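You operate a simulated robot arm through the tools that you are given. There is no shell and no other tool. Be economical: measure what you need, move in short steps, check, and stop when the job is done.

Carry out the task below with a simulated two-armed robot. There is one attempt and no reset: what you move stays moved.

TASK
Whisk the batter smooth and rest it in the fridge.
Fine: Hold the red tumbler still while you work the green whisk till no lump shows, and stand the whisk back. The tumbler goes upright on the deli shelf; shut the fridge door soon, so that nothing spoils. A higher figure on the fridge just after is fine: leave the dial, it comes down. Drop nothing. Set down upright: green whisk, red tumbler. Where these are worked on the way, their far stop is far enough and under half their travel is too little: fridge door.

The check looks at the end state, three seconds after you hand in, the way a careful person would. Anything else that was tipped, shoved, dropped, spilled or broken makes it a failure.

THE ROBOT
Two 7-joint arms with two-finger parallel grippers on one trunk, on a base that drives. Base frame: it is fixed to the floor where the robot stands at the start and does not move with it; the origin is under the middle of the robot, x ahead of it, y to its left, z up; the surface under the hand at the start is at about z = 86. Lengths are in cm, angles in rad, forces in N, time in s.
The left shoulder is at the start at [11, 16.9, 151.1], the right one opposite. With the tool pointing down near the work surface each hand reaches from about 40 to 72 cm from the robot's upright axis, wherever it stands, measured 20 degrees to its own side. Places, roughly: deli shelf [-100, 180, 90]; fridge door [-70, 180, 60]. Payload 1.57 kg a hand.
The tool frame of a hand sits at the grasp point between the pads (the TCP): z along the fingers, y along the line on which they close. The tips reach 3 cm beyond it. Largest opening 8 cm; finger width 1.7, thickness 1.2; the body of the gripper, 4 by 8.2 cm, starts 8 cm behind the TCP.
Orientation is that of the tool frame in the base frame, as [roll, pitch, yaw] about the fixed x, y, z axes, in that order (R = Rz(yaw) Ry(pitch) Rx(roll)). With the fingers straight down and closing along the base's y, the tool's x points along the base's -x, its y along +y and its z along -z.

THE INTERFACE
- The arms move only by the tool step_arm. It takes "left_plan", "right_plan" or both (then of equal length, played together; a hand with none holds still); each is one flat list of numbers, 7 for each row, row after row: the shift along the base's x, y, z in cm, then the turn, a rotation vector about the base's x, y, z in rad, then the finger opening in cm, from 0 to 8. In form: [dx, dy, dz, ax, ay, az, grip, dx, dy, dz, ax, ay, az, grip, ...]. A call has 1 to 10 rows; each row shifts and turns the commanded pose from where the row before left it. Each row takes 0.2 s and may step no farther than 5 cm and 0.15 rad from the row before; otherwise, or with a gripper value out of range, the whole call is refused. Where a pose cannot be reached the arm comes as near as it can. A force on the tool above 40 N (or 10 N above the force at the start of the call, whichever is more), or a blocked arm, ends the call early, and 0.2 s more pass. The fingers move at their own pace (about 7.2 cm/s each) and stop on an object; they squeeze with about 38 N. The grip force told is the motor's: it shows also when the fingers shut on nothing. Time passes only in rows, and 0.2 s behind the last, so rows that do not move let the fingers close. The reply holds the time, the measured pose of the TCP, the force on the tool along the base axes, the opening and the grip force, in the units named above and with some noise, with the torque about the TCP (base axes, N m) and any sound that the robot's microphone picked up.
- Cameras (640 x 400 px; columns grow to the right, rows downward): "scene" is now at [15.4, 1.96, 171.02]; the picture's right is [0.26, -0.96, -0.00], its down [-0.73, -0.20, -0.66] and it looks along [0.63, 0.17, -0.75] (base axes); focal length 250 px, centre (320, 200). "left" rides on the left gripper at [7.2, 0.7, -12.2] in its tool frame; the picture's right is [-0.09, 1.00, 0.00], its down [-0.84, -0.08, -0.54] and it looks along [-0.54, -0.05, 0.84] (tool axes); focal length 238 px, centre (320, 200). "right" rides on the right gripper at [7.2, -0.7, -12.2] in its tool frame; the picture's right is [0.09, 1.00, 0.00], its down [-0.84, 0.08, -0.54] and it looks along [-0.54, 0.05, 0.84] (tool axes); focal length 238 px, centre (320, 200). There is no depth. A picture from a camera that has moved, and an enlarged one, comes with that camera's place and axes in the base frame and with its lens. The place of the scene camera against the robot may be out by one fixed shift of up to 1.8 cm in any direction.
- capture(camera): a new picture of that camera. It takes no simulated time.
- slide_trunk(by): slides the trunk up (or, below 0, down) by that many cm; the arms and the scene camera ride with it, the base frame stays. It gives what a move gives, with no picture.
- drive_base(legs): drives the robot by 1 to 6 legs, each [ahead, left, turn to the left] in cm, cm and rad, along the robot's own axes; the way and the turn of a leg run together, so that a leg with both is an arc; at most 150 cm and 3.142 rad a leg. The arms and the cameras ride along, it lands a little off, and it stops where it bumps. It gives what a move gives.
- head_to(pan, tilt): turns the head with the scene camera to pan (to the left, within 1.501 rad either way) and tilt (down, from -0.506 to 1.204), counted from straight ahead of the robot. It gives what a move gives.
- enlarge(camera, box): a new picture of the part [left, top, right, bottom] of that camera's present view, enlarged. It takes no simulated time.
- job_done(): hands the job in; it is judged then, once.

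Go step by step. Nothing tells you exact positions but the pictures and the camera data: compare them with the known pose of the tool, close in by small moves and look again before you grip or let go. The budget is 120 turns and 92 pictures, counting those below and the enlarged ones. Unless the task says otherwise, let go and move clear before handing in, and close with one line.

The tools are called after ">>>" by a JSON object that holds its "op" and its "data". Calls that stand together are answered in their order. step_arm: Moves the arms, as the interface text tells. Its arguments: {"type":"object","properties":{"left_plan":{"type":"array"},"right_plan":{"type":"array"}},"required":[]} The other tools are called the same way: slide_trunk (by) slides the trunk up or down; drive_base (legs) drives the base; head_to (pan, tilt) turns the head that bears the scene camera; capture (camera) takes a picture; enlarge (camera, box) takes an enlarged picture of a part of a camera's view; job_done () hands the job in.

At the start:

```text
time_s: 0.0
left_position: [58.86, 39.96, 99.99]
left_tcp_rot: [-3.141, 0.0, 3.141]
left_force: [0.0, 0.7, -0.9]
left_torque: [0.02, 0.05, 0.02]
left_opening: 8.0
left_gripper_force: 0.1
right_position: [69.54, -15.3, 122.24]
right_tcp_rot: [-3.14, 0.001, 3.139]
right_force: [0.1, 0.4, -0.1]
right_torque: [0.02, 0.0, 0.0]
right_opening: 8.0
right_gripper_force: 0.1
trunk travel left (down, up): [-82.5, 6.5]
robot x, y, heading: [-0.02, -0.03, 0.003]
head pan, tilt: [0.267, 0.853]
```

scene: 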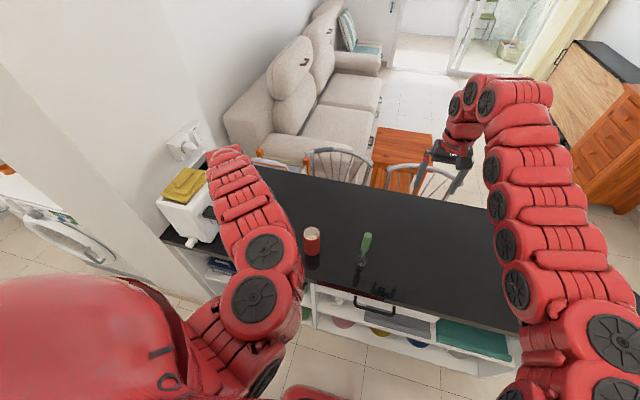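
right: 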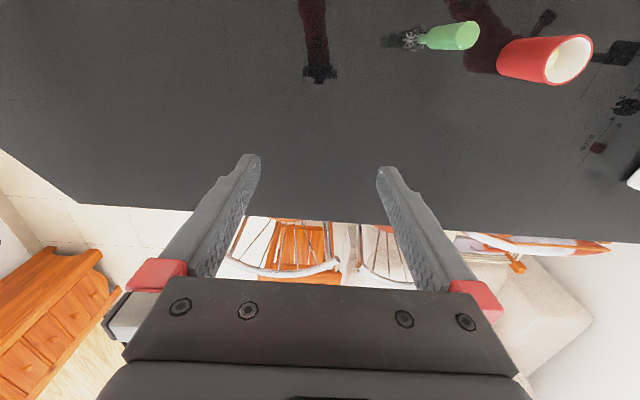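
left: 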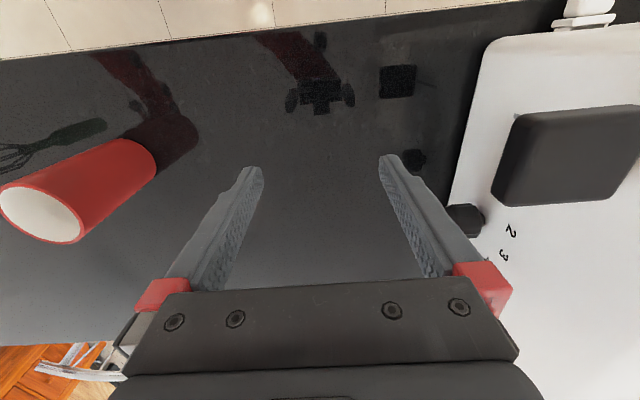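

I see the red tumbler and a green whisk standing on the counter ahead of me. I'll look closer to measure them.

>>> {"op": "enlarge", "data": {"camera": "scene", "box": [280, 210, 408, 290]}}

>>> {"op": "enlarge", "data": {"camera": "right", "box": [370, 0, 626, 160]}}

```text
5.00 times, centred on (344, 250) of scene
camera zoom: at [15.4, 1.96, 171.02], right [0.26, -0.96, 0.0], down [-0.73, -0.2, -0.66], along [0.63, 0.17, -0.75], focal length 1252 px, centre (200, -50)
```

zoom: 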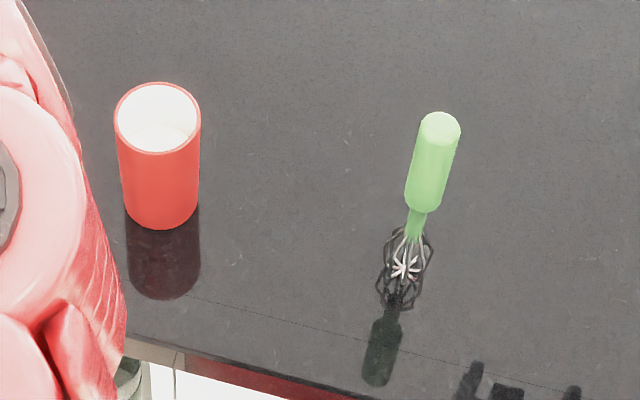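

```text
2.50 times, centred on (498, 80) of right
camera zoom: at [62.38, -15.98, 134.24], right [-0.09, 1.0, 0.0], down [0.84, 0.08, 0.54], along [0.54, 0.05, -0.84], focal length 596 px, centre (-125, 500)
```

zoom: 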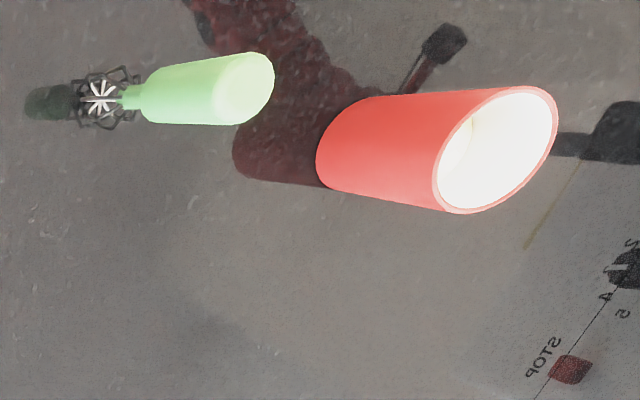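

The tumbler stands at about (61, 17.4), 6 cm wide with its rim at z≈97.5. The whisk stands at about (60.2, -1.5) with its top at z≈105.7. I'll bring the left hand behind the tumbler, tilted forward, and the right hand above the whisk.

>>> {"op": "step_arm", "data": {"left_plan": [-1.8, -2.8, 0.8, 0, -0.131, 0, 8, -1.8, -2.8, 0.8, 0, -0.131, 0, 8, -1.8, -2.8, 0.8, 0, -0.131, 0, 8, -1.8, -2.8, 0.8, 0, -0.131, 0, 8, -1.8, -2.8, 0.8, 0, -0.131, 0, 8, -1.8, -2.8, 0.8, 0, -0.131, 0, 8, -1.8, -2.8, 0.8, 0, -0.131, 0, 8, -1.8, -2.8, 0.8, 0, -0.131, 0, 8], "right_plan": [-1.16, 1.7, 0, 0, 0, 0, 8, -1.16, 1.7, 0, 0, 0, 0, 8, -1.16, 1.7, 0, 0, 0, 0, 8, -1.16, 1.7, 0, 0, 0, 0, 8, -1.16, 1.7, 0, 0, 0, 0, 8, -1.16, 1.7, 0, 0, 0, 0, 8, -1.16, 1.7, 0, 0, 0, 0, 8, -1.16, 1.7, 0, 0, 0, 0, 8]}}

>>> {"op": "capture", "data": {"camera": "left"}}

>>> {"op": "capture", "data": {"camera": "right"}}

>>> {"op": "capture", "data": {"camera": "scene"}}

```text
time_s: 1.8
left_position: [75.47, 29.76, 100.69]
left_tcp_rot: [3.139, 1.048, 3.139]
left_force: [0.0, 0.9, 0.3]
left_torque: [0.0, 0.01, 0.01]
left_opening: 8.02
left_gripper_force: 0.2
left hand out of reach, approached as far as the arm can: row 1, 2, 3, 4, 5, 6, 7, 8
right_position: [61.4, -3.27, 122.15]
right_tcp_rot: [-3.141, 0.0, 3.141]
right_force: [0.4, -0.1, 0.0]
right_torque: [-0.01, 0.0, 0.0]
right_opening: 7.99
right_gripper_force: 0.2
right hand out of reach, approached as far as the arm can: row 8
trunk travel left (down, up): [-82.5, 6.5]
robot x, y, heading: [0.07, -0.01, 0.001]
head pan, tilt: [0.267, 0.853]
```

```text
86 pictures are left
camera left: at [61.35, 30.49, 100.48], right [0.05, 1.0, 0.08], down [-0.05, -0.08, 1.0], along [1.0, -0.05, 0.05], focal length 238 px, centre (320, 200)
```

left: 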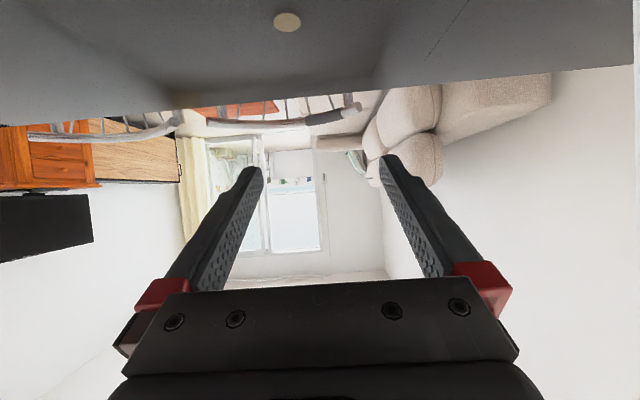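

```text
85 pictures are left
camera right: at [54.22, -3.91, 134.21], right [-0.09, 1.0, 0.0], down [0.84, 0.08, 0.54], along [0.54, 0.05, -0.84], focal length 238 px, centre (320, 200)
```

right: 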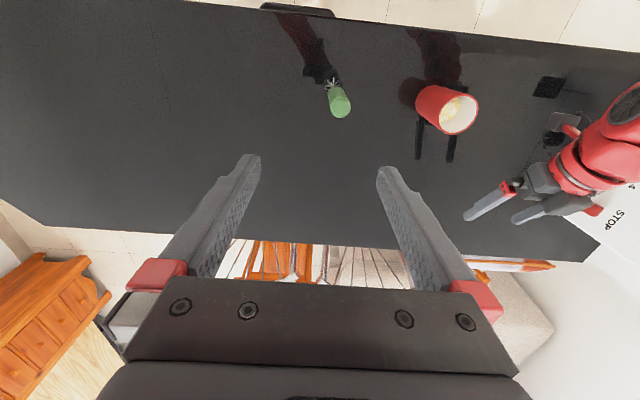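

```text
84 pictures are left
camera scene: at [15.38, 2.14, 171.02], right [0.27, -0.96, 0.0], down [-0.73, -0.2, -0.66], along [0.63, 0.17, -0.75], focal length 250 px, centre (320, 200)
```

scene: 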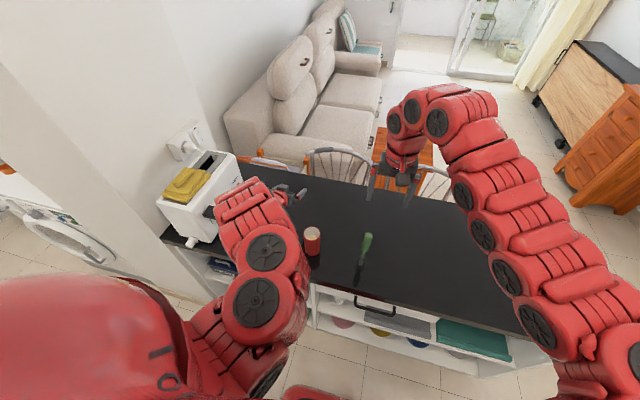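

The left hand has the right tilt but is too far forward, because the arms can't fold in this close. I'll raise the left hand, shift it inward, and then back the base off a little.

>>> {"op": "step_arm", "data": {"left_plan": [0, 0, 4, 0, 0, 0, 8, 0, 0, 4, 0, 0, 0, 8, 0, 0, 4, 0, 0, 0, 8, 0, 0, 4, 0, 0, 0, 8]}}

>>> {"op": "drive_base", "data": {"legs": [[-16, 0, 0]]}}

```text
time_s: 2.8
left_position: [81.22, 32.41, 111.37]
left_tcp_rot: [3.139, 1.051, 3.14]
left_force: [-0.6, -0.4, 0.2]
left_torque: [0.0, 0.04, 0.01]
left_opening: 8.03
left_gripper_force: 0.1
left hand out of reach, approached as far as the arm can: row 1, 2, 3, 4
right_position: [61.36, -3.45, 122.09]
right_tcp_rot: [3.141, -0.001, 3.138]
right_force: [0.1, 0.7, 0.3]
right_torque: [0.01, 0.0, -0.01]
right_opening: 8.01
right_gripper_force: 0.0
trunk travel left (down, up): [-82.5, 6.5]
robot x, y, heading: [-0.21, 0.09, -0.0]
head pan, tilt: [0.267, 0.853]
```

```text
time_s: 4.2
left_position: [65.98, 32.15, 111.07]
left_tcp_rot: [3.141, 1.048, 3.137]
left_force: [1.0, -0.3, 0.2]
left_torque: [0.0, 0.02, -0.02]
left_opening: 7.99
left_gripper_force: 0.0
right_position: [46.02, -3.53, 121.99]
right_tcp_rot: [-3.141, -0.003, 3.134]
right_force: [0.4, -0.1, -0.5]
right_torque: [-0.05, -0.01, 0.01]
right_opening: 7.99
right_gripper_force: 0.1
trunk travel left (down, up): [-82.5, 6.5]
robot x, y, heading: [-15.37, -0.05, -0.003]
head pan, tilt: [0.267, 0.853]
```

Now I'll move the left hand inward above the tumbler's height, and the right hand toward the whisk, staying high.

>>> {"op": "step_arm", "data": {"left_plan": [0, -3, 0, 0, 0, 0, 8, 0, -3, 0, 0, 0, 0, 8, 0, -3, 0, 0, 0, 0, 8, 0, -3, 0, 0, 0, 0, 8], "right_plan": [3.5, 0.5, 0, 0, 0, 0, 8, 3.5, 0.5, 0, 0, 0, 0, 8, 3.5, 0.5, 0, 0, 0, 0, 8, 3.6, 0.5, 0, 0, 0, 0, 8]}}

>>> {"op": "drive_base", "data": {"legs": [[0, 8, 0]]}}

```text
time_s: 5.2
left_position: [67.37, 20.01, 110.15]
left_tcp_rot: [3.14, 1.048, 3.135]
left_force: [0.3, -0.2, 1.6]
left_torque: [-0.01, 0.0, 0.02]
left_opening: 8.02
left_gripper_force: 0.0
left hand out of reach, approached as far as the arm can: row 1, 2, 3
right_position: [54.49, -2.19, 121.94]
right_tcp_rot: [3.139, -0.002, 3.137]
right_force: [-0.2, 0.3, -0.3]
right_torque: [0.05, 0.01, 0.02]
right_opening: 7.99
right_gripper_force: 0.1
right hand out of reach, approached as far as the arm can: row 3, 4
trunk travel left (down, up): [-82.5, 6.5]
robot x, y, heading: [-15.23, 0.29, -0.003]
head pan, tilt: [0.267, 0.853]
```

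```text
time_s: 6.3
left_position: [67.36, 27.89, 110.21]
left_tcp_rot: [3.138, 1.05, 3.133]
left_force: [-0.4, -0.6, 0.3]
left_torque: [0.0, -0.02, 0.05]
left_opening: 7.99
left_gripper_force: 0.1
right_position: [54.67, 5.81, 121.97]
right_tcp_rot: [3.138, 0.001, 3.136]
right_force: [0.0, -0.5, -0.5]
right_torque: [0.03, 0.01, 0.0]
right_opening: 8.02
right_gripper_force: 0.0
trunk travel left (down, up): [-82.5, 6.5]
robot x, y, heading: [-15.65, 7.75, -0.009]
head pan, tilt: [0.267, 0.853]
```

The whisk is slightly too far for a tool-down grip from here, so I'll drive forward 7 cm. Then I'll place the right hand above the whisk and the left hand above the tumbler.

>>> {"op": "drive_base", "data": {"legs": [[7, 0, 0]]}}

>>> {"op": "step_arm", "data": {"left_plan": [-2.5, -2.5, 0, 0, 0, 0, 8, -2.5, -2.5, 0, 0, 0, 0, 8, -2.5, -2.5, 0, 0, 0, 0, 8, -2.5, -2.5, 0, 0, 0, 0, 8, 0, 0, 0, 0, 0, 0, 8], "right_plan": [0, -1.5, -2, 0, 0, 0, 8, 0, -1.5, -2, 0, 0, 0, 0, 8, 0, -1.5, -2, 0, 0, 0, 8, 0, -1.5, -2, 0, 0, 0, 8, 0, -1.3, -2, 0, 0, 0, 8]}}

```text
time_s: 7.3
left_position: [74.0, 28.01, 110.4]
left_tcp_rot: [3.141, 1.052, 3.136]
left_force: [-0.4, 0.3, 0.6]
left_torque: [0.02, 0.01, 0.0]
left_opening: 7.99
left_gripper_force: 0.1
right_position: [61.12, 5.87, 122.23]
right_tcp_rot: [3.141, 0.003, 3.136]
right_force: [0.7, 0.4, 0.1]
right_torque: [0.02, -0.01, 0.01]
right_opening: 7.98
right_gripper_force: 0.1
trunk travel left (down, up): [-82.5, 6.5]
robot x, y, heading: [-8.39, 7.93, -0.006]
head pan, tilt: [0.267, 0.853]
```

```text
refused: plan must hold 7 numbers for each row
```

The plan had a miscounted row, so I'm sending it again.

>>> {"op": "step_arm", "data": {"left_plan": [-2.5, -2.5, 0, 0, 0, 0, 8, -2.5, -2.5, 0, 0, 0, 0, 8, -2.5, -2.5, 0, 0, 0, 0, 8, -2.5, -2.5, 0, 0, 0, 0, 8, -2, 0, 0, 0, 0, 0, 8], "right_plan": [0, -1.5, -2, 0, 0, 0, 8, 0, -1.5, -2, 0, 0, 0, 8, 0, -1.5, -2, 0, 0, 0, 8, 0, -1.5, -2, 0, 0, 0, 8, 0, -1.3, -2, 0, 0, 0, 8]}}

>>> {"op": "capture", "data": {"camera": "right"}}

>>> {"op": "capture", "data": {"camera": "scene"}}

```text
time_s: 8.5
left_position: [71.84, 18.46, 105.09]
left_tcp_rot: [-3.137, 1.049, 3.141]
left_force: [0.7, -0.3, 0.2]
left_torque: [0.03, -0.02, 0.0]
left_opening: 7.99
left_gripper_force: 0.0
left hand out of reach, approached as far as the arm can: row 1, 2, 3, 4, 5
right_position: [61.5, -1.19, 111.9]
right_tcp_rot: [3.14, -0.002, 3.138]
right_force: [-0.6, 0.2, -1.3]
right_torque: [0.0, 0.05, 0.01]
right_opening: 8.01
right_gripper_force: 0.0
trunk travel left (down, up): [-82.5, 6.5]
robot x, y, heading: [-8.86, 7.84, -0.0]
head pan, tilt: [0.267, 0.853]
```

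```text
83 pictures are left
camera right: at [54.41, -1.82, 123.94], right [-0.09, 1.0, 0.0], down [0.84, 0.07, 0.54], along [0.54, 0.05, -0.84], focal length 238 px, centre (320, 200)
```

right: 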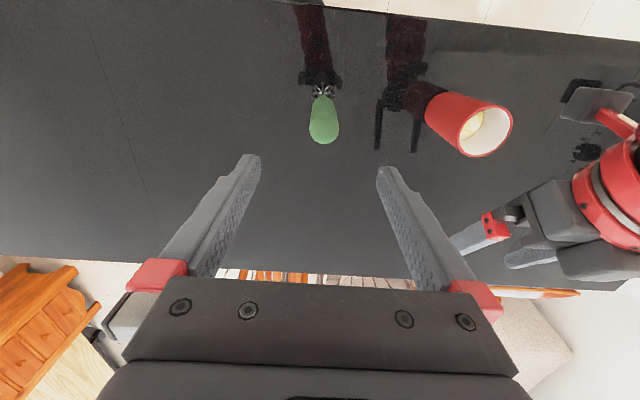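

```text
82 pictures are left
camera scene: at [6.89, 9.82, 171.02], right [0.26, -0.97, 0.0], down [-0.73, -0.2, -0.66], along [0.63, 0.17, -0.75], focal length 250 px, centre (320, 200)
```

scene: 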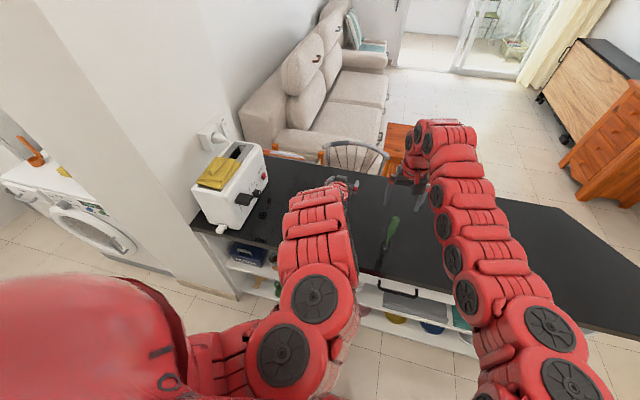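

The right hand is lined up with the whisk at about (59.8, -1.1). I'll descend around the handle.

>>> {"op": "step_arm", "data": {"right_plan": [-0.8, 0.1, -2, 0, 0, 0, 8, -0.8, 0, -2, 0, 0, 0, 8, 0, 0, -2.5, 0, 0, 0, 8, 0, 0, -2.4, 0, 0, 0, 8, 0, 0, -2, 0, 0, 0, 8]}}

>>> {"op": "capture", "data": {"camera": "right"}}

```text
time_s: 9.7
left_position: [71.87, 18.4, 105.14]
left_tcp_rot: [-3.14, 1.048, 3.14]
left_force: [-0.2, 0.0, -0.1]
left_torque: [0.01, -0.06, 0.0]
left_opening: 8.0
left_gripper_force: 0.0
right_position: [59.68, -1.27, 100.98]
right_tcp_rot: [-3.141, -0.002, 3.135]
right_force: [0.7, 0.5, 1.3]
right_torque: [0.01, 0.0, 0.02]
right_opening: 7.98
right_gripper_force: 0.0
trunk travel left (down, up): [-82.5, 6.5]
robot x, y, heading: [-8.6, 7.86, -0.005]
head pan, tilt: [0.267, 0.853]
```

```text
81 pictures are left
camera right: at [52.64, -1.81, 113.1], right [-0.09, 1.0, 0.0], down [0.84, 0.07, 0.54], along [0.54, 0.05, -0.84], focal length 238 px, centre (320, 200)
```

right: 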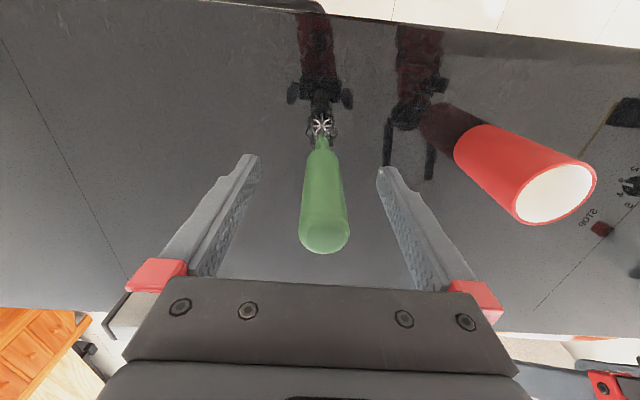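

The handle sits centred between the fingers, so I'll close on it and wait.

>>> {"op": "step_arm", "data": {"right_plan": [0, 0.2, 0, 0, 0, 0, 5, 0, 0, 0, 0, 0, 0, 3, 0, 0, 0, 0, 0, 0, 1.5, 0, 0, 0, 0, 0, 0, 1.5, 0, 0, 1, 0, 0, 0, 1.5, 0, 0, 3, 0, 0, 0, 1.5]}}

>>> {"op": "capture", "data": {"camera": "right"}}

```text
time_s: 11.1
left_position: [71.72, 18.49, 105.26]
left_tcp_rot: [-3.14, 1.049, 3.14]
left_force: [0.6, -0.6, 1.3]
left_torque: [0.0, 0.0, -0.01]
left_opening: 7.97
left_gripper_force: 0.0
right_position: [59.74, -1.03, 105.08]
right_tcp_rot: [-3.14, -0.001, 3.137]
right_force: [-0.7, 0.3, -1.5]
right_torque: [0.0, 0.01, 0.0]
right_opening: 2.42
right_gripper_force: 35.7
trunk travel left (down, up): [-82.5, 6.5]
robot x, y, heading: [-8.5, 8.17, -0.004]
head pan, tilt: [0.267, 0.853]
```

```text
80 pictures are left
camera right: at [52.63, -1.61, 117.18], right [-0.09, 1.0, 0.0], down [0.84, 0.07, 0.54], along [0.54, 0.05, -0.84], focal length 238 px, centre (320, 200)
```

right: 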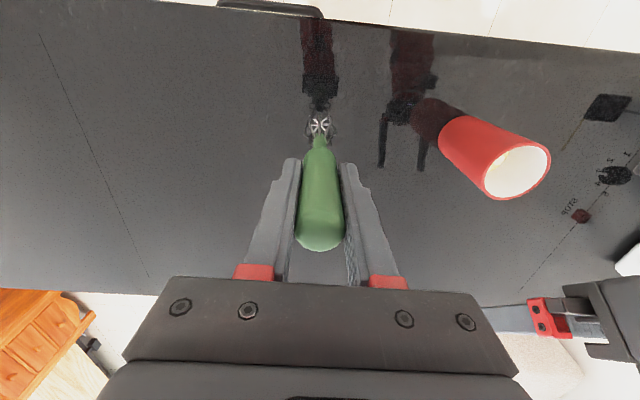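

The whisk is held; when standing it had the TCP at z≈101.0. Next I'll lift it clear, raise the trunk, and bring the left hand over the tumbler.

>>> {"op": "slide_trunk", "data": {"by": 5}}

>>> {"op": "step_arm", "data": {"left_plan": [-2.7, -0.2, 0, 0, 0, 0, 8, -2.7, -0.2, 0, 0, 0, 0, 8, -2.7, -0.2, 0, 0, 0, 0, 8, -2.7, -0.2, 0, 0, 0, 0, 8, 0, -0.2, 0, 0, 0, 0, 8], "right_plan": [0, 0, 2, 0, 0, 0, 1.5, 0, 0, 2, 0, 0, 0, 1.5, 0, 0, 2, 0, 0, 0, 1.5, 0, 0, 2, 0, 0, 0, 1.5, 0, 0, 0, 0, 0, 0, 1.5]}}

>>> {"op": "capture", "data": {"camera": "left"}}

>>> {"op": "capture", "data": {"camera": "right"}}

```text
time_s: 12.0
left_position: [71.88, 18.44, 110.13]
left_tcp_rot: [-3.14, 1.048, 3.139]
left_force: [-0.1, 0.7, -0.2]
left_torque: [0.01, -0.01, 0.0]
left_opening: 7.99
left_gripper_force: 0.2
right_position: [59.84, -0.95, 110.07]
right_tcp_rot: [3.141, -0.002, 3.138]
right_force: [0.9, 0.2, -1.1]
right_torque: [0.05, 0.04, -0.01]
right_opening: 2.4
right_gripper_force: 36.1
trunk travel left (down, up): [-87.5, 1.5]
robot x, y, heading: [-8.25, 8.17, -0.003]
head pan, tilt: [0.267, 0.853]
```

```text
time_s: 13.2
left_position: [68.3, 17.24, 105.15]
left_tcp_rot: [-3.14, 1.048, 3.141]
left_force: [0.7, -1.4, 0.4]
left_torque: [0.0, -0.02, 0.03]
left_opening: 8.0
left_gripper_force: 0.0
left hand out of reach, approached as far as the arm can: row 1, 2, 3, 4
right_position: [59.71, -0.98, 118.12]
right_tcp_rot: [3.141, 0.0, 3.135]
right_force: [-0.3, -0.1, -1.7]
right_torque: [0.01, 0.01, 0.03]
right_opening: 2.39
right_gripper_force: 35.9
trunk travel left (down, up): [-87.5, 1.5]
robot x, y, heading: [-8.39, 8.62, 0.001]
head pan, tilt: [0.267, 0.853]
```

```text
79 pictures are left
camera left: at [54.28, 17.97, 105.01], right [0.05, 1.0, 0.08], down [-0.05, -0.08, 1.0], along [1.0, -0.05, 0.05], focal length 238 px, centre (320, 200)
```

left: 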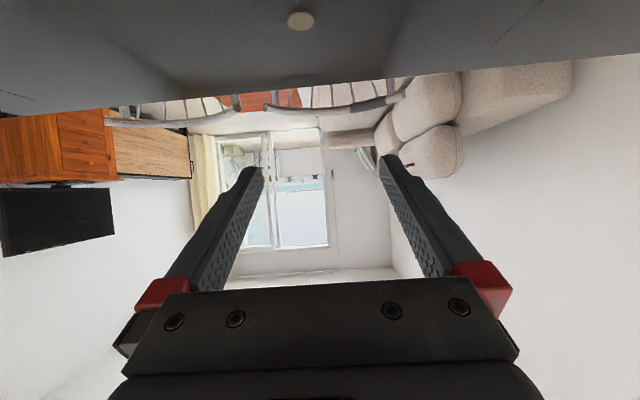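

```text
78 pictures are left
camera right: at [52.68, -1.63, 130.3], right [-0.09, 1.0, 0.0], down [0.84, 0.07, 0.54], along [0.54, 0.05, -0.84], focal length 238 px, centre (320, 200)
```

right: 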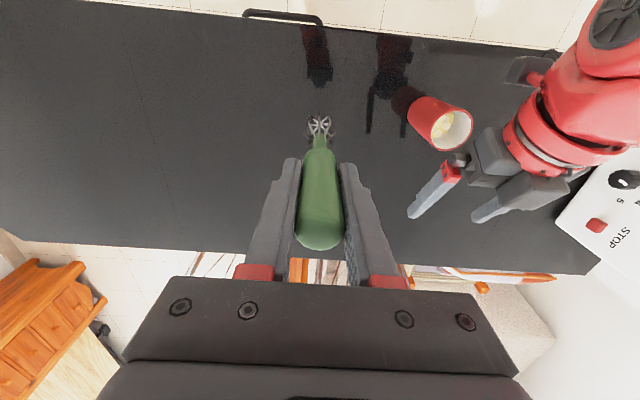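

The left hand is lined up in y with the tumbler at about (60.9, 17.2). I'll come down diagonally over it in steps.

>>> {"op": "step_arm", "data": {"left_plan": [-2.4, 0, -2.5, 0, 0, 0, 8, -2.4, 0, -2.5, 0, 0, 0, 8]}}

>>> {"op": "capture", "data": {"camera": "right"}}

>>> {"op": "capture", "data": {"camera": "left"}}

```text
time_s: 13.8
left_position: [63.93, 17.03, 100.1]
left_tcp_rot: [-3.139, 1.051, 3.139]
left_force: [-0.5, 0.1, 1.1]
left_torque: [-0.02, 0.01, 0.04]
left_opening: 7.99
left_gripper_force: 0.1
left hand out of reach, approached as far as the arm can: row 2
right_position: [59.74, -1.13, 118.15]
right_tcp_rot: [3.141, -0.001, 3.138]
right_force: [-0.1, 0.5, -1.8]
right_torque: [0.03, -0.03, 0.0]
right_opening: 2.4
right_gripper_force: 35.5
trunk travel left (down, up): [-87.5, 1.5]
robot x, y, heading: [-8.72, 7.89, -0.004]
head pan, tilt: [0.267, 0.853]
```

```text
77 pictures are left
camera right: at [52.62, -1.63, 130.31], right [-0.09, 1.0, 0.0], down [0.84, 0.07, 0.54], along [0.54, 0.05, -0.84], focal length 238 px, centre (320, 200)
```

right: 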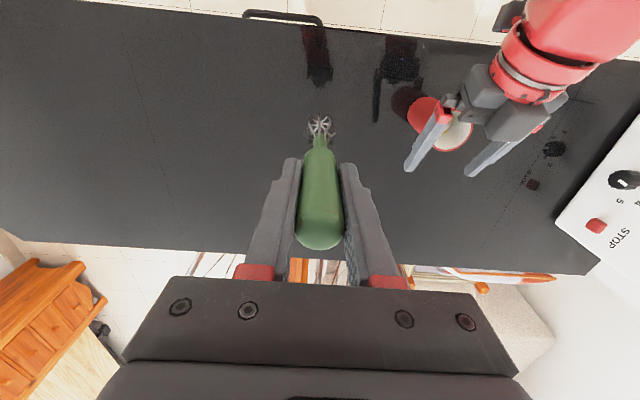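

```text
76 pictures are left
camera left: at [49.74, 17.77, 99.79], right [0.05, 1.0, 0.08], down [-0.05, -0.08, 1.0], along [1.0, -0.05, 0.05], focal length 238 px, centre (320, 200)
```

left: 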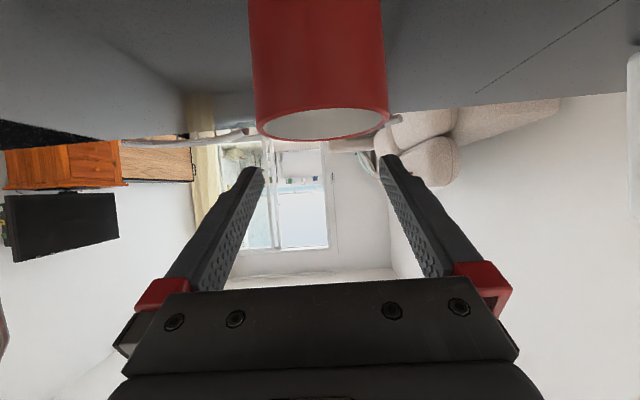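

The tumbler sits between the finger lines, needing only a small y shift. I'll continue down to z≈93.

>>> {"op": "step_arm", "data": {"left_plan": [-1.3, 0.2, -2.5, 0, 0, 0, 8, -1.5, 0.1, -2.5, 0, 0, 0, 8, 0, 0, -2.1, 0, 0, 0, 8]}}

>>> {"op": "capture", "data": {"camera": "left"}}

>>> {"op": "capture", "data": {"camera": "right"}}

```text
time_s: 14.6
left_position: [60.49, 17.52, 94.58]
left_tcp_rot: [-3.131, 0.987, 3.138]
left_force: [0.4, -0.1, -0.4]
left_torque: [0.02, 0.01, -0.03]
left_opening: 8.0
left_gripper_force: 0.0
left hand out of reach, approached as far as the arm can: row 2, 3
right_position: [59.78, -1.13, 118.14]
right_tcp_rot: [-3.141, 0.001, 3.137]
right_force: [0.8, -1.0, -1.4]
right_torque: [0.0, 0.02, 0.0]
right_opening: 2.41
right_gripper_force: 35.3
trunk travel left (down, up): [-87.5, 1.5]
robot x, y, heading: [-8.88, 7.89, -0.005]
head pan, tilt: [0.267, 0.853]
```

```text
75 pictures are left
camera left: at [46.4, 18.36, 95.24], right [0.06, 1.0, 0.07], down [0.01, -0.07, 1.0], along [1.0, -0.06, -0.01], focal length 238 px, centre (320, 200)
```

left: 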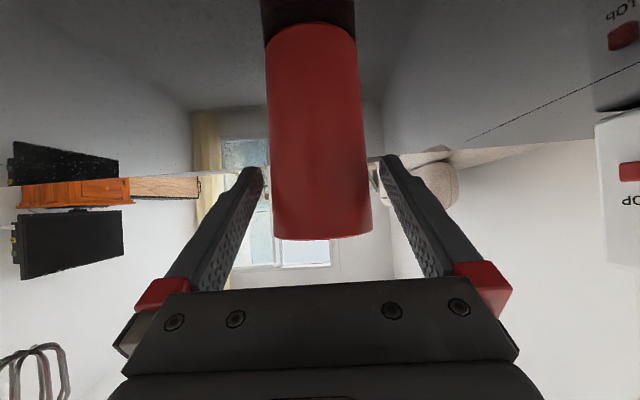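

```text
74 pictures are left
camera right: at [52.63, -1.61, 130.3], right [-0.09, 1.0, 0.0], down [0.84, 0.07, 0.54], along [0.54, 0.05, -0.84], focal length 238 px, centre (320, 200)
```

right: 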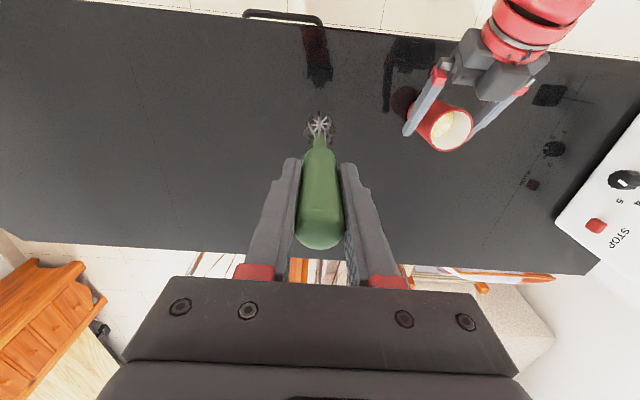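

The fingers straddle the tumbler, so I'll close gently on it.

>>> {"op": "step_arm", "data": {"left_plan": [0, 0, 0, 0, 0, 0, 6.8, 0, 0, 0, 0, 0, 0, 6.2, 0, 0, 0, 0, 0, 0, 5.2, 0, 0, 0, 0, 0, 0, 5.0]}}

>>> {"op": "capture", "data": {"camera": "right"}}

>>> {"op": "capture", "data": {"camera": "left"}}

```text
time_s: 15.6
left_position: [60.61, 17.44, 94.51]
left_tcp_rot: [-3.128, 0.988, 3.14]
left_force: [-0.6, -0.1, -1.2]
left_torque: [0.01, 0.02, -0.02]
left_opening: 6.0
left_gripper_force: 37.8
right_position: [59.73, -0.98, 118.19]
right_tcp_rot: [3.141, 0.001, 3.137]
right_force: [0.1, -0.7, -2.2]
right_torque: [0.04, 0.0, 0.03]
right_opening: 2.38
right_gripper_force: 36.0
trunk travel left (down, up): [-87.5, 1.5]
robot x, y, heading: [-8.84, 8.04, -0.005]
head pan, tilt: [0.267, 0.853]
```

```text
73 pictures are left
camera right: at [52.68, -1.63, 130.27], right [-0.09, 1.0, 0.0], down [0.84, 0.07, 0.54], along [0.54, 0.05, -0.84], focal length 238 px, centre (320, 200)
```

right: 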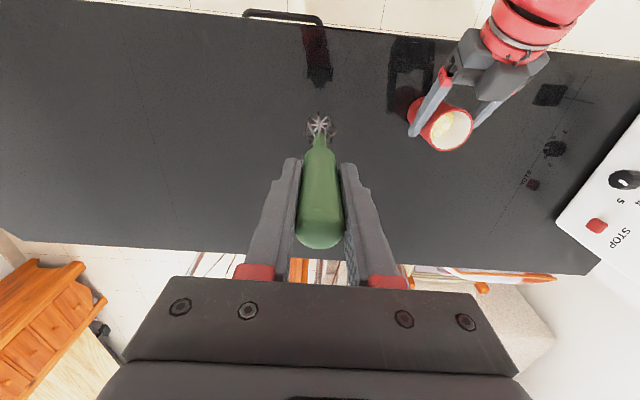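

```text
72 pictures are left
camera left: at [46.46, 18.27, 95.23], right [0.06, 1.0, 0.07], down [0.01, -0.07, 1.0], along [1.0, -0.06, -0.01], focal length 238 px, centre (320, 200)
```

left: 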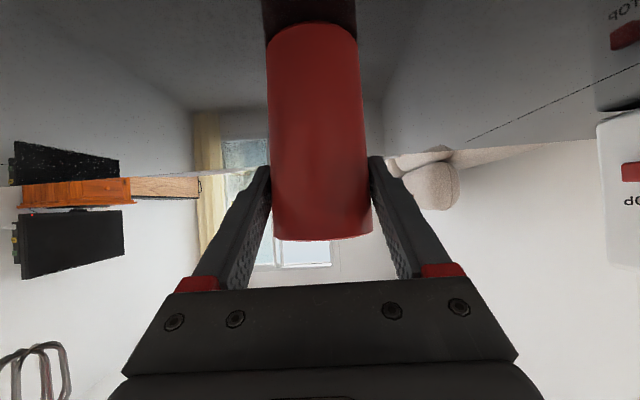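

Both are held. I'll bring the whisk over the tumbler at height, in short rows.

>>> {"op": "step_arm", "data": {"right_plan": [0.2, 3, -0.5, 0, 0, 0, 1.5, 0.2, 3, -0.5, 0, 0, 0, 1.5, 0.2, 3, -0.5, 0, 0, 0, 1.5, 0.2, 3, -0.5, 0, 0, 0, 1.5]}}

>>> {"op": "capture", "data": {"camera": "right"}}

>>> {"op": "capture", "data": {"camera": "scene"}}

```text
time_s: 16.6
left_position: [60.5, 17.64, 94.49]
left_tcp_rot: [-3.126, 0.988, -3.141]
left_force: [0.5, -0.7, 0.1]
left_torque: [0.0, 0.03, 0.0]
left_opening: 6.0
left_gripper_force: 38.2
right_position: [60.43, 11.12, 116.01]
right_tcp_rot: [-3.14, -0.001, 3.135]
right_force: [-0.8, -0.3, -1.1]
right_torque: [-0.1, 0.01, -0.02]
right_opening: 2.32
right_gripper_force: 35.2
trunk travel left (down, up): [-87.5, 1.5]
robot x, y, heading: [-8.26, 7.94, -0.001]
head pan, tilt: [0.267, 0.853]
```

```text
71 pictures are left
camera right: at [53.37, 10.49, 128.13], right [-0.09, 1.0, 0.0], down [0.84, 0.07, 0.54], along [0.54, 0.04, -0.84], focal length 238 px, centre (320, 200)
```

right: 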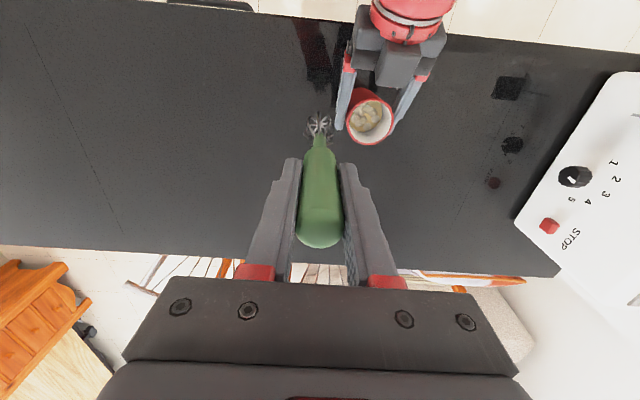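

```text
70 pictures are left
camera scene: at [6.88, 10.08, 176.01], right [0.26, -0.97, 0.0], down [-0.73, -0.2, -0.66], along [0.63, 0.17, -0.75], focal length 250 px, centre (320, 200)
```

scene: 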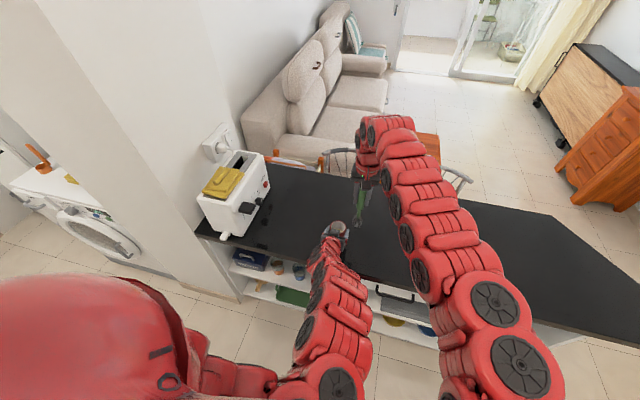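

The rim centre is at about (60.7, 17.35). I'll move right over it, still above the rim.

>>> {"op": "step_arm", "data": {"right_plan": [0.1, 2.1, 0, 0, 0, 0, 1.5, 0.1, 2.1, 0, 0, 0, 0, 1.5, 0.1, 2.1, 0, 0, 0, 0, 1.5]}}

>>> {"op": "capture", "data": {"camera": "right"}}

>>> {"op": "capture", "data": {"camera": "left"}}

```text
time_s: 17.4
left_position: [60.6, 17.59, 94.57]
left_tcp_rot: [-3.129, 0.988, 3.14]
left_force: [0.4, -0.3, -0.4]
left_torque: [0.02, 0.02, -0.01]
left_opening: 5.97
left_gripper_force: 37.6
right_position: [58.84, 15.71, 116.28]
right_tcp_rot: [-3.14, -0.001, 3.14]
right_force: [0.5, 0.9, -1.1]
right_torque: [0.06, -0.01, -0.02]
right_opening: 2.33
right_gripper_force: 35.8
right hand out of reach, approached as far as the arm can: row 1, 2, 3
trunk travel left (down, up): [-87.5, 1.5]
robot x, y, heading: [-8.45, 8.11, -0.002]
head pan, tilt: [0.267, 0.853]
```

```text
69 pictures are left
camera right: at [51.71, 15.16, 128.27], right [-0.09, 1.0, 0.0], down [0.84, 0.07, 0.54], along [0.54, 0.05, -0.84], focal length 238 px, centre (320, 200)
```

right: 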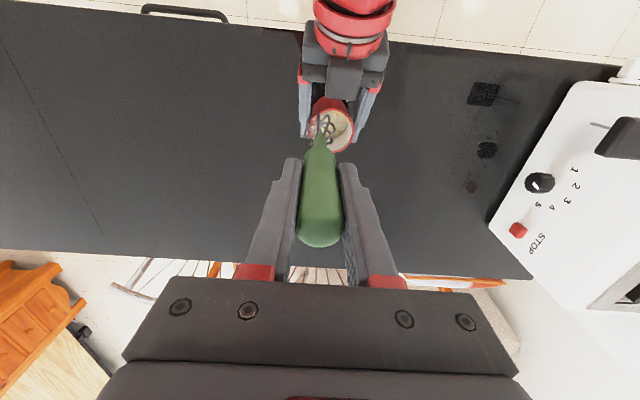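

```text
68 pictures are left
camera left: at [46.44, 18.3, 95.26], right [0.06, 1.0, 0.07], down [0.01, -0.07, 1.0], along [1.0, -0.06, -0.01], focal length 238 px, centre (320, 200)
```

left: 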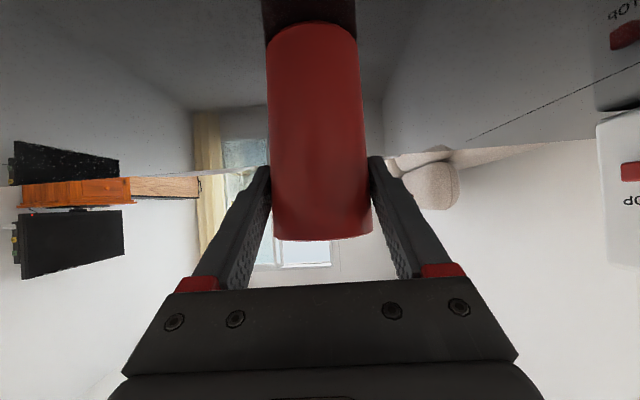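

The right arm is about 2 cm short at this height. A slight forward tilt of the whisk carries its end over the cup, so I'll tilt by about 0.14 rad.

>>> {"op": "step_arm", "data": {"right_plan": [0.1, 0.2, 0, 0.04, -0.06, 0, 1.5, 0.1, 0.2, 0, 0.04, -0.06, 0, 1.5]}}

>>> {"op": "capture", "data": {"camera": "right"}}

>>> {"op": "enlarge", "data": {"camera": "right", "box": [256, 70, 384, 150]}}

```text
time_s: 18.0
left_position: [60.47, 17.46, 94.62]
left_tcp_rot: [-3.129, 0.988, 3.14]
left_force: [0.1, 0.0, -0.2]
left_torque: [0.0, 0.0, 0.03]
left_opening: 5.99
left_gripper_force: 38.0
right_position: [59.03, 16.31, 116.13]
right_tcp_rot: [3.062, 0.122, 3.134]
right_force: [-0.4, 0.1, -1.2]
right_torque: [-0.02, 0.02, 0.01]
right_opening: 2.35
right_gripper_force: 36.0
trunk travel left (down, up): [-87.5, 1.5]
robot x, y, heading: [-8.28, 8.01, -0.003]
head pan, tilt: [0.267, 0.853]
```

```text
67 pictures are left
camera right: at [50.47, 14.69, 127.25], right [-0.09, 0.99, 0.07], down [0.77, 0.03, 0.64], along [0.64, 0.11, -0.76], focal length 238 px, centre (320, 200)
```

right: 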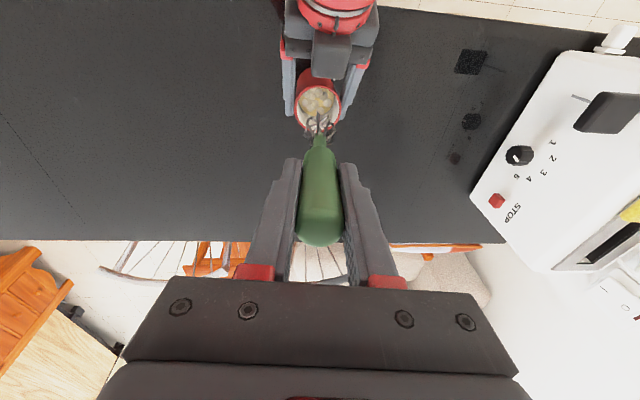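

```text
5.00 times, centred on (320, 110) of right
camera zoom: at [50.47, 14.69, 127.25], right [-0.09, 0.99, 0.07], down [0.77, 0.03, 0.64], along [0.64, 0.11, -0.76], focal length 1192 px, centre (320, 650)
```

zoom: 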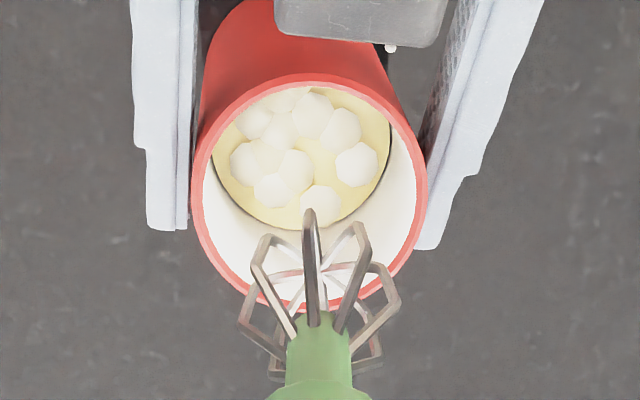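

The whisk end is centred above the cup at about (61, 17.4), and the lumps show clearly. I'll lower it straight in, watching the forces.

>>> {"op": "step_arm", "data": {"right_plan": [0, 0, -2, 0, 0, 0, 1.5, 0, 0, -2, 0, 0, 0, 1.5, 0, 0, -2, 0, 0, 0, 1.5]}}

>>> {"op": "enlarge", "data": {"camera": "right", "box": [224, 50, 416, 170]}}

```text
time_s: 18.8
left_position: [60.63, 17.51, 94.55]
left_tcp_rot: [-3.128, 0.989, 3.139]
left_force: [-0.3, -0.6, -1.0]
left_torque: [0.01, 0.0, -0.03]
left_opening: 6.0
left_gripper_force: 37.7
right_position: [59.08, 16.3, 110.06]
right_tcp_rot: [3.061, 0.12, 3.132]
right_force: [1.0, -0.1, -2.5]
right_torque: [-0.04, 0.04, 0.02]
right_opening: 2.36
right_gripper_force: 35.8
trunk travel left (down, up): [-87.5, 1.5]
robot x, y, heading: [-8.56, 8.11, -0.002]
head pan, tilt: [0.267, 0.853]
```

```text
3.33 times, centred on (320, 110) of right
camera zoom: at [50.58, 14.76, 121.22], right [-0.09, 0.99, 0.07], down [0.77, 0.03, 0.64], along [0.64, 0.11, -0.76], focal length 794 px, centre (320, 500)
```

zoom: 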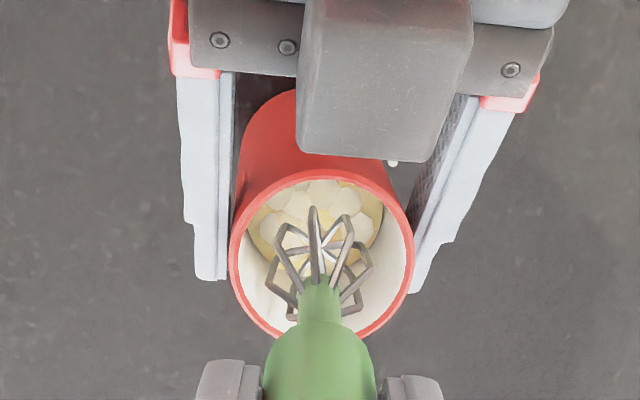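

The whisk is well inside the mouth. I'll continue down into the batter.

>>> {"op": "step_arm", "data": {"right_plan": [0, 0, -2, 0, 0, 0, 1.5, 0, 0, -2, 0, 0, 0, 1.5, 0, 0, -1.5, 0, 0, 0, 1.5, 0, 0, -1, 0, 0, 0, 1.5]}}

>>> {"op": "enlarge", "data": {"camera": "right", "box": [224, 50, 416, 170]}}

```text
time_s: 19.8
left_position: [60.54, 17.44, 94.65]
left_tcp_rot: [-3.13, 0.989, 3.141]
left_force: [-0.2, 0.2, 0.0]
left_torque: [0.0, -0.02, 0.0]
left_opening: 5.97
left_gripper_force: 38.4
right_position: [59.12, 16.37, 103.7]
right_tcp_rot: [3.061, 0.119, 3.133]
right_force: [-0.7, -0.7, -0.5]
right_torque: [0.04, 0.01, 0.04]
right_opening: 2.39
right_gripper_force: 35.4
trunk travel left (down, up): [-87.5, 1.5]
robot x, y, heading: [-8.4, 7.83, 0.0]
head pan, tilt: [0.267, 0.853]
```

```text
3.33 times, centred on (320, 110) of right
camera zoom: at [50.65, 14.72, 114.73], right [-0.09, 0.99, 0.07], down [0.77, 0.03, 0.64], along [0.64, 0.11, -0.76], focal length 794 px, centre (320, 500)
```

zoom: 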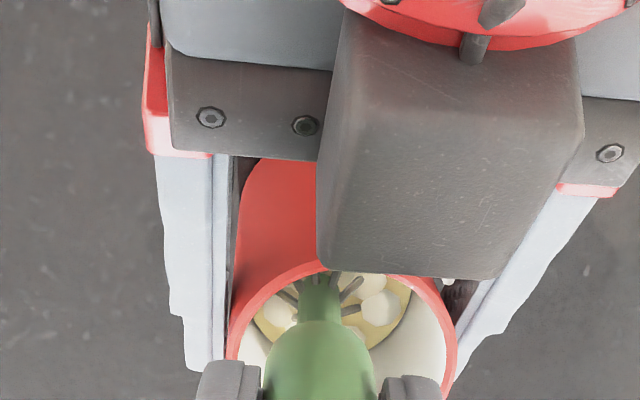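

The whisk is in the batter with its end at z≈89. I'll stir in small circles while the left hand holds the tumbler.

>>> {"op": "step_arm", "data": {"right_plan": [0.5, 0, 0, 0, 0, 0, 1.5, -0.25, 0.43, 0, 0, 0, 0, 1.5, -0.5, 0, 0, 0, 0, 0, 1.5, -0.25, -0.43, 0, 0, 0, 0, 1.5, 0.25, -0.43, 0, 0, 0, 0, 1.5, 0.5, 0, 0, 0, 0, 0, 1.5, 0.25, 0.43, 0, 0, 0, 0, 1.5, -0.25, 0.43, 0, 0, 0, 0, 1.5, -0.5, 0, 0, 0, 0, 0, 1.5, 0.25, -0.43, 0, 0, 0, 0, 1.5]}}

>>> {"op": "step_arm", "data": {"right_plan": [0.5, 0, 0, 0, 0, 0, 1.5, -0.25, 0.43, 0, 0, 0, 0, 1.5, -0.5, 0, 0, 0, 0, 0, 1.5, -0.25, -0.43, 0, 0, 0, 0, 1.5, 0.25, -0.43, 0, 0, 0, 0, 1.5, 0.5, 0, 0, 0, 0, 0, 1.5, 0.25, 0.43, 0, 0, 0, 0, 1.5, -0.25, 0.43, 0, 0, 0, 0, 1.5, -0.5, 0, 0, 0, 0, 0, 1.5, 0.25, -0.43, 0, 0, 0, 0, 1.5]}}

>>> {"op": "enlarge", "data": {"camera": "right", "box": [224, 50, 416, 170]}}

```text
time_s: 22.0
left_position: [60.54, 17.48, 94.49]
left_tcp_rot: [-3.129, 0.986, 3.14]
left_force: [0.3, -0.3, -0.2]
left_torque: [-0.03, 0.04, 0.02]
left_opening: 6.0
left_gripper_force: 37.9
right_position: [59.18, 16.07, 103.65]
right_tcp_rot: [3.062, 0.119, 3.132]
right_force: [0.8, 0.0, -1.5]
right_torque: [-0.01, 0.03, 0.02]
right_opening: 2.37
right_gripper_force: 35.9
trunk travel left (down, up): [-87.5, 1.5]
robot x, y, heading: [-8.76, 7.6, -0.005]
head pan, tilt: [0.267, 0.853]
```

```text
time_s: 24.2
left_position: [60.51, 17.39, 94.53]
left_tcp_rot: [-3.128, 0.988, 3.138]
left_force: [0.4, -0.2, 0.2]
left_torque: [-0.01, -0.02, 0.0]
left_opening: 5.96
left_gripper_force: 38.0
right_position: [59.17, 16.27, 103.69]
right_tcp_rot: [3.06, 0.118, 3.132]
right_force: [-0.1, -0.1, -2.0]
right_torque: [0.01, 0.01, 0.03]
right_opening: 2.35
right_gripper_force: 35.9
trunk travel left (down, up): [-87.5, 1.5]
robot x, y, heading: [-8.13, 7.89, 0.001]
head pan, tilt: [0.267, 0.853]
```

```text
3.33 times, centred on (320, 110) of right
camera zoom: at [50.72, 14.63, 114.75], right [-0.09, 0.99, 0.07], down [0.77, 0.03, 0.64], along [0.64, 0.11, -0.76], focal length 794 px, centre (320, 500)
```

zoom: 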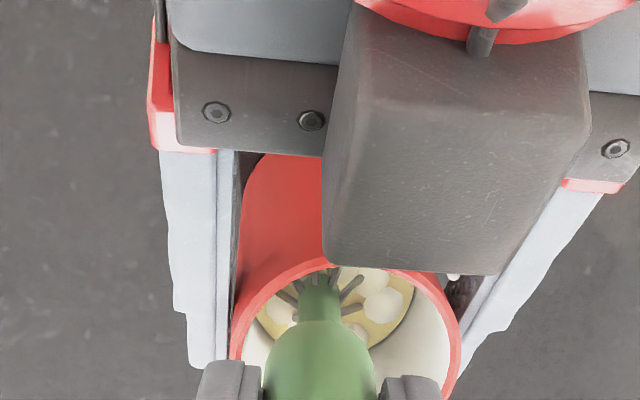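

The lumps are still there. I'll stir deeper and more vigorously.

>>> {"op": "step_arm", "data": {"right_plan": [0.6, 0, -0.8, 0, 0, 0, 1.5, -0.7, 0.7, 0, 0, 0, 0, 1.5, -0.5, -0.7, 0, 0, 0, 0, 1.5, 0.6, -0.7, 0, 0, 0, 0, 1.5, 0.6, 0.7, 0, 0, 0, 0, 1.5, -0.6, 0.7, 0, 0, 0, 0, 1.5, -0.6, -0.7, 0, 0, 0, 0, 1.5, 0.6, -0.7, 0, 0, 0, 0, 1.5, 0.6, 0.7, 0, 0, 0, 0, 1.5, -0.6, 0, 0, 0, 0, 0, 1.5]}}

>>> {"op": "step_arm", "data": {"right_plan": [0.6, 0, 0, 0, 0, 0, 1.5, -0.6, 0.7, 0, 0, 0, 0, 1.5, -0.6, -0.7, 0, 0, 0, 0, 1.5, 0.6, -0.7, 0, 0, 0, 0, 1.5, 0.6, 0.7, 0, 0, 0, 0, 1.5, -0.6, 0.7, 0, 0, 0, 0, 1.5, -0.6, -0.7, 0, 0, 0, 0, 1.5, 0.6, -0.7, 0, 0, 0, 0, 1.5, 0.6, 0.7, 0, 0, 0, 0, 1.5, -0.6, 0, 0, 0, 0, 0, 1.5]}}

>>> {"op": "enlarge", "data": {"camera": "right", "box": [224, 50, 416, 170]}}

```text
time_s: 26.4
left_position: [60.58, 17.4, 94.74]
left_tcp_rot: [-3.13, 0.989, 3.138]
left_force: [-0.2, -0.7, -1.3]
left_torque: [-0.02, 0.0, -0.03]
left_opening: 5.98
left_gripper_force: 38.2
right_position: [59.06, 16.21, 102.95]
right_tcp_rot: [3.061, 0.123, 3.132]
right_force: [-0.3, 1.4, -1.7]
right_torque: [0.0, 0.02, 0.0]
right_opening: 2.35
right_gripper_force: 35.2
trunk travel left (down, up): [-87.5, 1.5]
robot x, y, heading: [-8.83, 7.88, -0.006]
head pan, tilt: [0.267, 0.853]
```

```text
time_s: 28.6
left_position: [60.65, 17.33, 94.67]
left_tcp_rot: [-3.131, 0.988, 3.138]
left_force: [-0.2, -1.0, 0.0]
left_torque: [-0.03, -0.02, -0.02]
left_opening: 5.98
left_gripper_force: 37.7
right_position: [59.06, 16.16, 102.83]
right_tcp_rot: [3.058, 0.12, 3.13]
right_force: [-0.4, -0.3, -1.5]
right_torque: [-0.04, 0.07, 0.0]
right_opening: 2.37
right_gripper_force: 35.4
trunk travel left (down, up): [-87.5, 1.5]
robot x, y, heading: [-8.47, 8.07, -0.002]
head pan, tilt: [0.267, 0.853]
```

```text
3.33 times, centred on (320, 110) of right
camera zoom: at [50.66, 14.51, 113.89], right [-0.09, 0.99, 0.07], down [0.77, 0.03, 0.64], along [0.64, 0.11, -0.76], focal length 794 px, centre (320, 500)
```

zoom: 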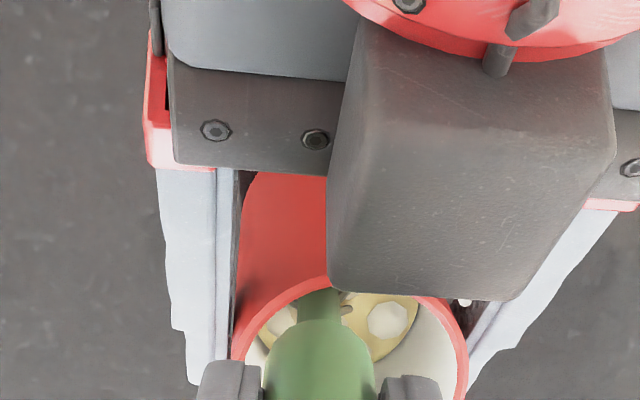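

The batter may be changing, since fewer lumps show. I'll keep whisking.

>>> {"op": "step_arm", "data": {"right_plan": [0.6, 0, 0, 0, 0, 0, 1.5, -0.6, 0.7, 0, 0, 0, 0, 1.5, -0.6, -0.7, 0, 0, 0, 0, 1.5, 0.6, -0.7, 0, 0, 0, 0, 1.5, 0.6, 0.7, 0, 0, 0, 0, 1.5, -0.6, 0.7, 0, 0, 0, 0, 1.5, -0.6, -0.7, 0, 0, 0, 0, 1.5, 0.6, -0.7, 0, 0, 0, 0, 1.5, 0.6, 0.7, 0, 0, 0, 0, 1.5, -0.6, 0, 0, 0, 0, 0, 1.5]}}

>>> {"op": "step_arm", "data": {"right_plan": [0.6, 0, 0, 0, 0, 0, 1.5, -0.6, 0.7, 0, 0, 0, 0, 1.5, -0.6, -0.7, 0, 0, 0, 0, 1.5, 0.6, -0.7, 0, 0, 0, 0, 1.5, 0.6, 0.7, 0, 0, 0, 0, 1.5, -0.6, 0.7, 0, 0, 0, 0, 1.5, -0.6, -0.7, 0, 0, 0, 0, 1.5, 0.6, -0.7, 0, 0, 0, 0, 1.5, 0.6, 0.7, 0, 0, 0, 0, 1.5, -0.6, 0, 0, 0, 0, 0, 1.5]}}

>>> {"op": "step_arm", "data": {"right_plan": [0.6, 0, 0, 0, 0, 0, 1.5, -0.6, 0.7, 0, 0, 0, 0, 1.5, -0.6, -0.7, 0, 0, 0, 0, 1.5, 0.6, -0.7, 0, 0, 0, 0, 1.5, 0.6, 0.7, 0, 0, 0, 0, 1.5, -0.6, 0.7, 0, 0, 0, 0, 1.5, -0.6, -0.7, 0, 0, 0, 0, 1.5, 0.6, -0.7, 0, 0, 0, 0, 1.5, 0.6, 0.7, 0, 0, 0, 0, 1.5, -0.6, 0, 0, 0, 0, 0, 1.5]}}

>>> {"op": "enlarge", "data": {"camera": "right", "box": [224, 50, 416, 170]}}

```text
time_s: 30.8
left_position: [60.63, 17.37, 94.61]
left_tcp_rot: [-3.132, 0.988, 3.138]
left_force: [0.0, -0.1, 0.6]
left_torque: [-0.01, 0.02, -0.01]
left_opening: 5.98
left_gripper_force: 38.5
right_position: [59.16, 16.09, 102.86]
right_tcp_rot: [3.06, 0.119, 3.132]
right_force: [0.3, -0.2, -1.1]
right_torque: [-0.02, 0.0, 0.02]
right_opening: 2.33
right_gripper_force: 35.3
trunk travel left (down, up): [-87.5, 1.5]
robot x, y, heading: [-8.46, 8.29, -0.002]
head pan, tilt: [0.267, 0.853]
```

```text
time_s: 33.0
left_position: [60.52, 17.41, 94.55]
left_tcp_rot: [-3.129, 0.987, 3.136]
left_force: [-0.2, -0.2, 0.4]
left_torque: [0.0, 0.01, -0.01]
left_opening: 5.98
left_gripper_force: 37.9
right_position: [59.18, 16.05, 102.79]
right_tcp_rot: [3.059, 0.118, 3.132]
right_force: [-0.1, -0.2, -0.9]
right_torque: [0.03, 0.0, 0.0]
right_opening: 2.31
right_gripper_force: 35.6
trunk travel left (down, up): [-87.5, 1.5]
robot x, y, heading: [-8.64, 7.85, -0.006]
head pan, tilt: [0.267, 0.853]
```

```text
time_s: 35.2
left_position: [60.69, 17.46, 94.53]
left_tcp_rot: [-3.132, 0.988, 3.138]
left_force: [0.5, -0.4, 1.0]
left_torque: [-0.01, 0.03, 0.05]
left_opening: 5.96
left_gripper_force: 38.0
right_position: [59.08, 16.13, 102.84]
right_tcp_rot: [3.06, 0.117, 3.131]
right_force: [-0.3, 0.2, -1.5]
right_torque: [0.01, -0.01, 0.02]
right_opening: 2.33
right_gripper_force: 36.0
trunk travel left (down, up): [-87.5, 1.5]
robot x, y, heading: [-8.54, 7.58, -0.005]
head pan, tilt: [0.267, 0.853]
```

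```text
3.33 times, centred on (320, 110) of right
camera zoom: at [50.59, 14.52, 113.96], right [-0.09, 0.99, 0.07], down [0.77, 0.03, 0.64], along [0.64, 0.11, -0.76], focal length 794 px, centre (320, 500)
```

zoom: 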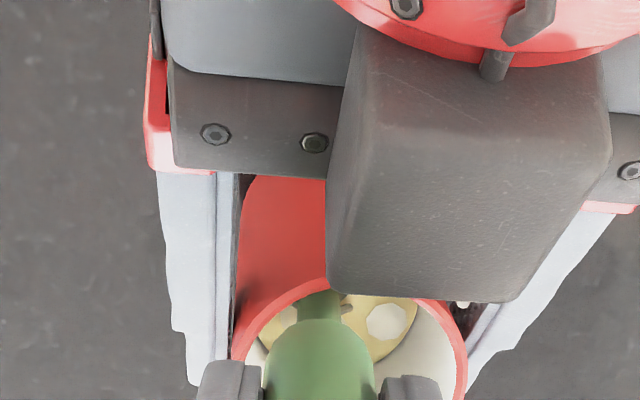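

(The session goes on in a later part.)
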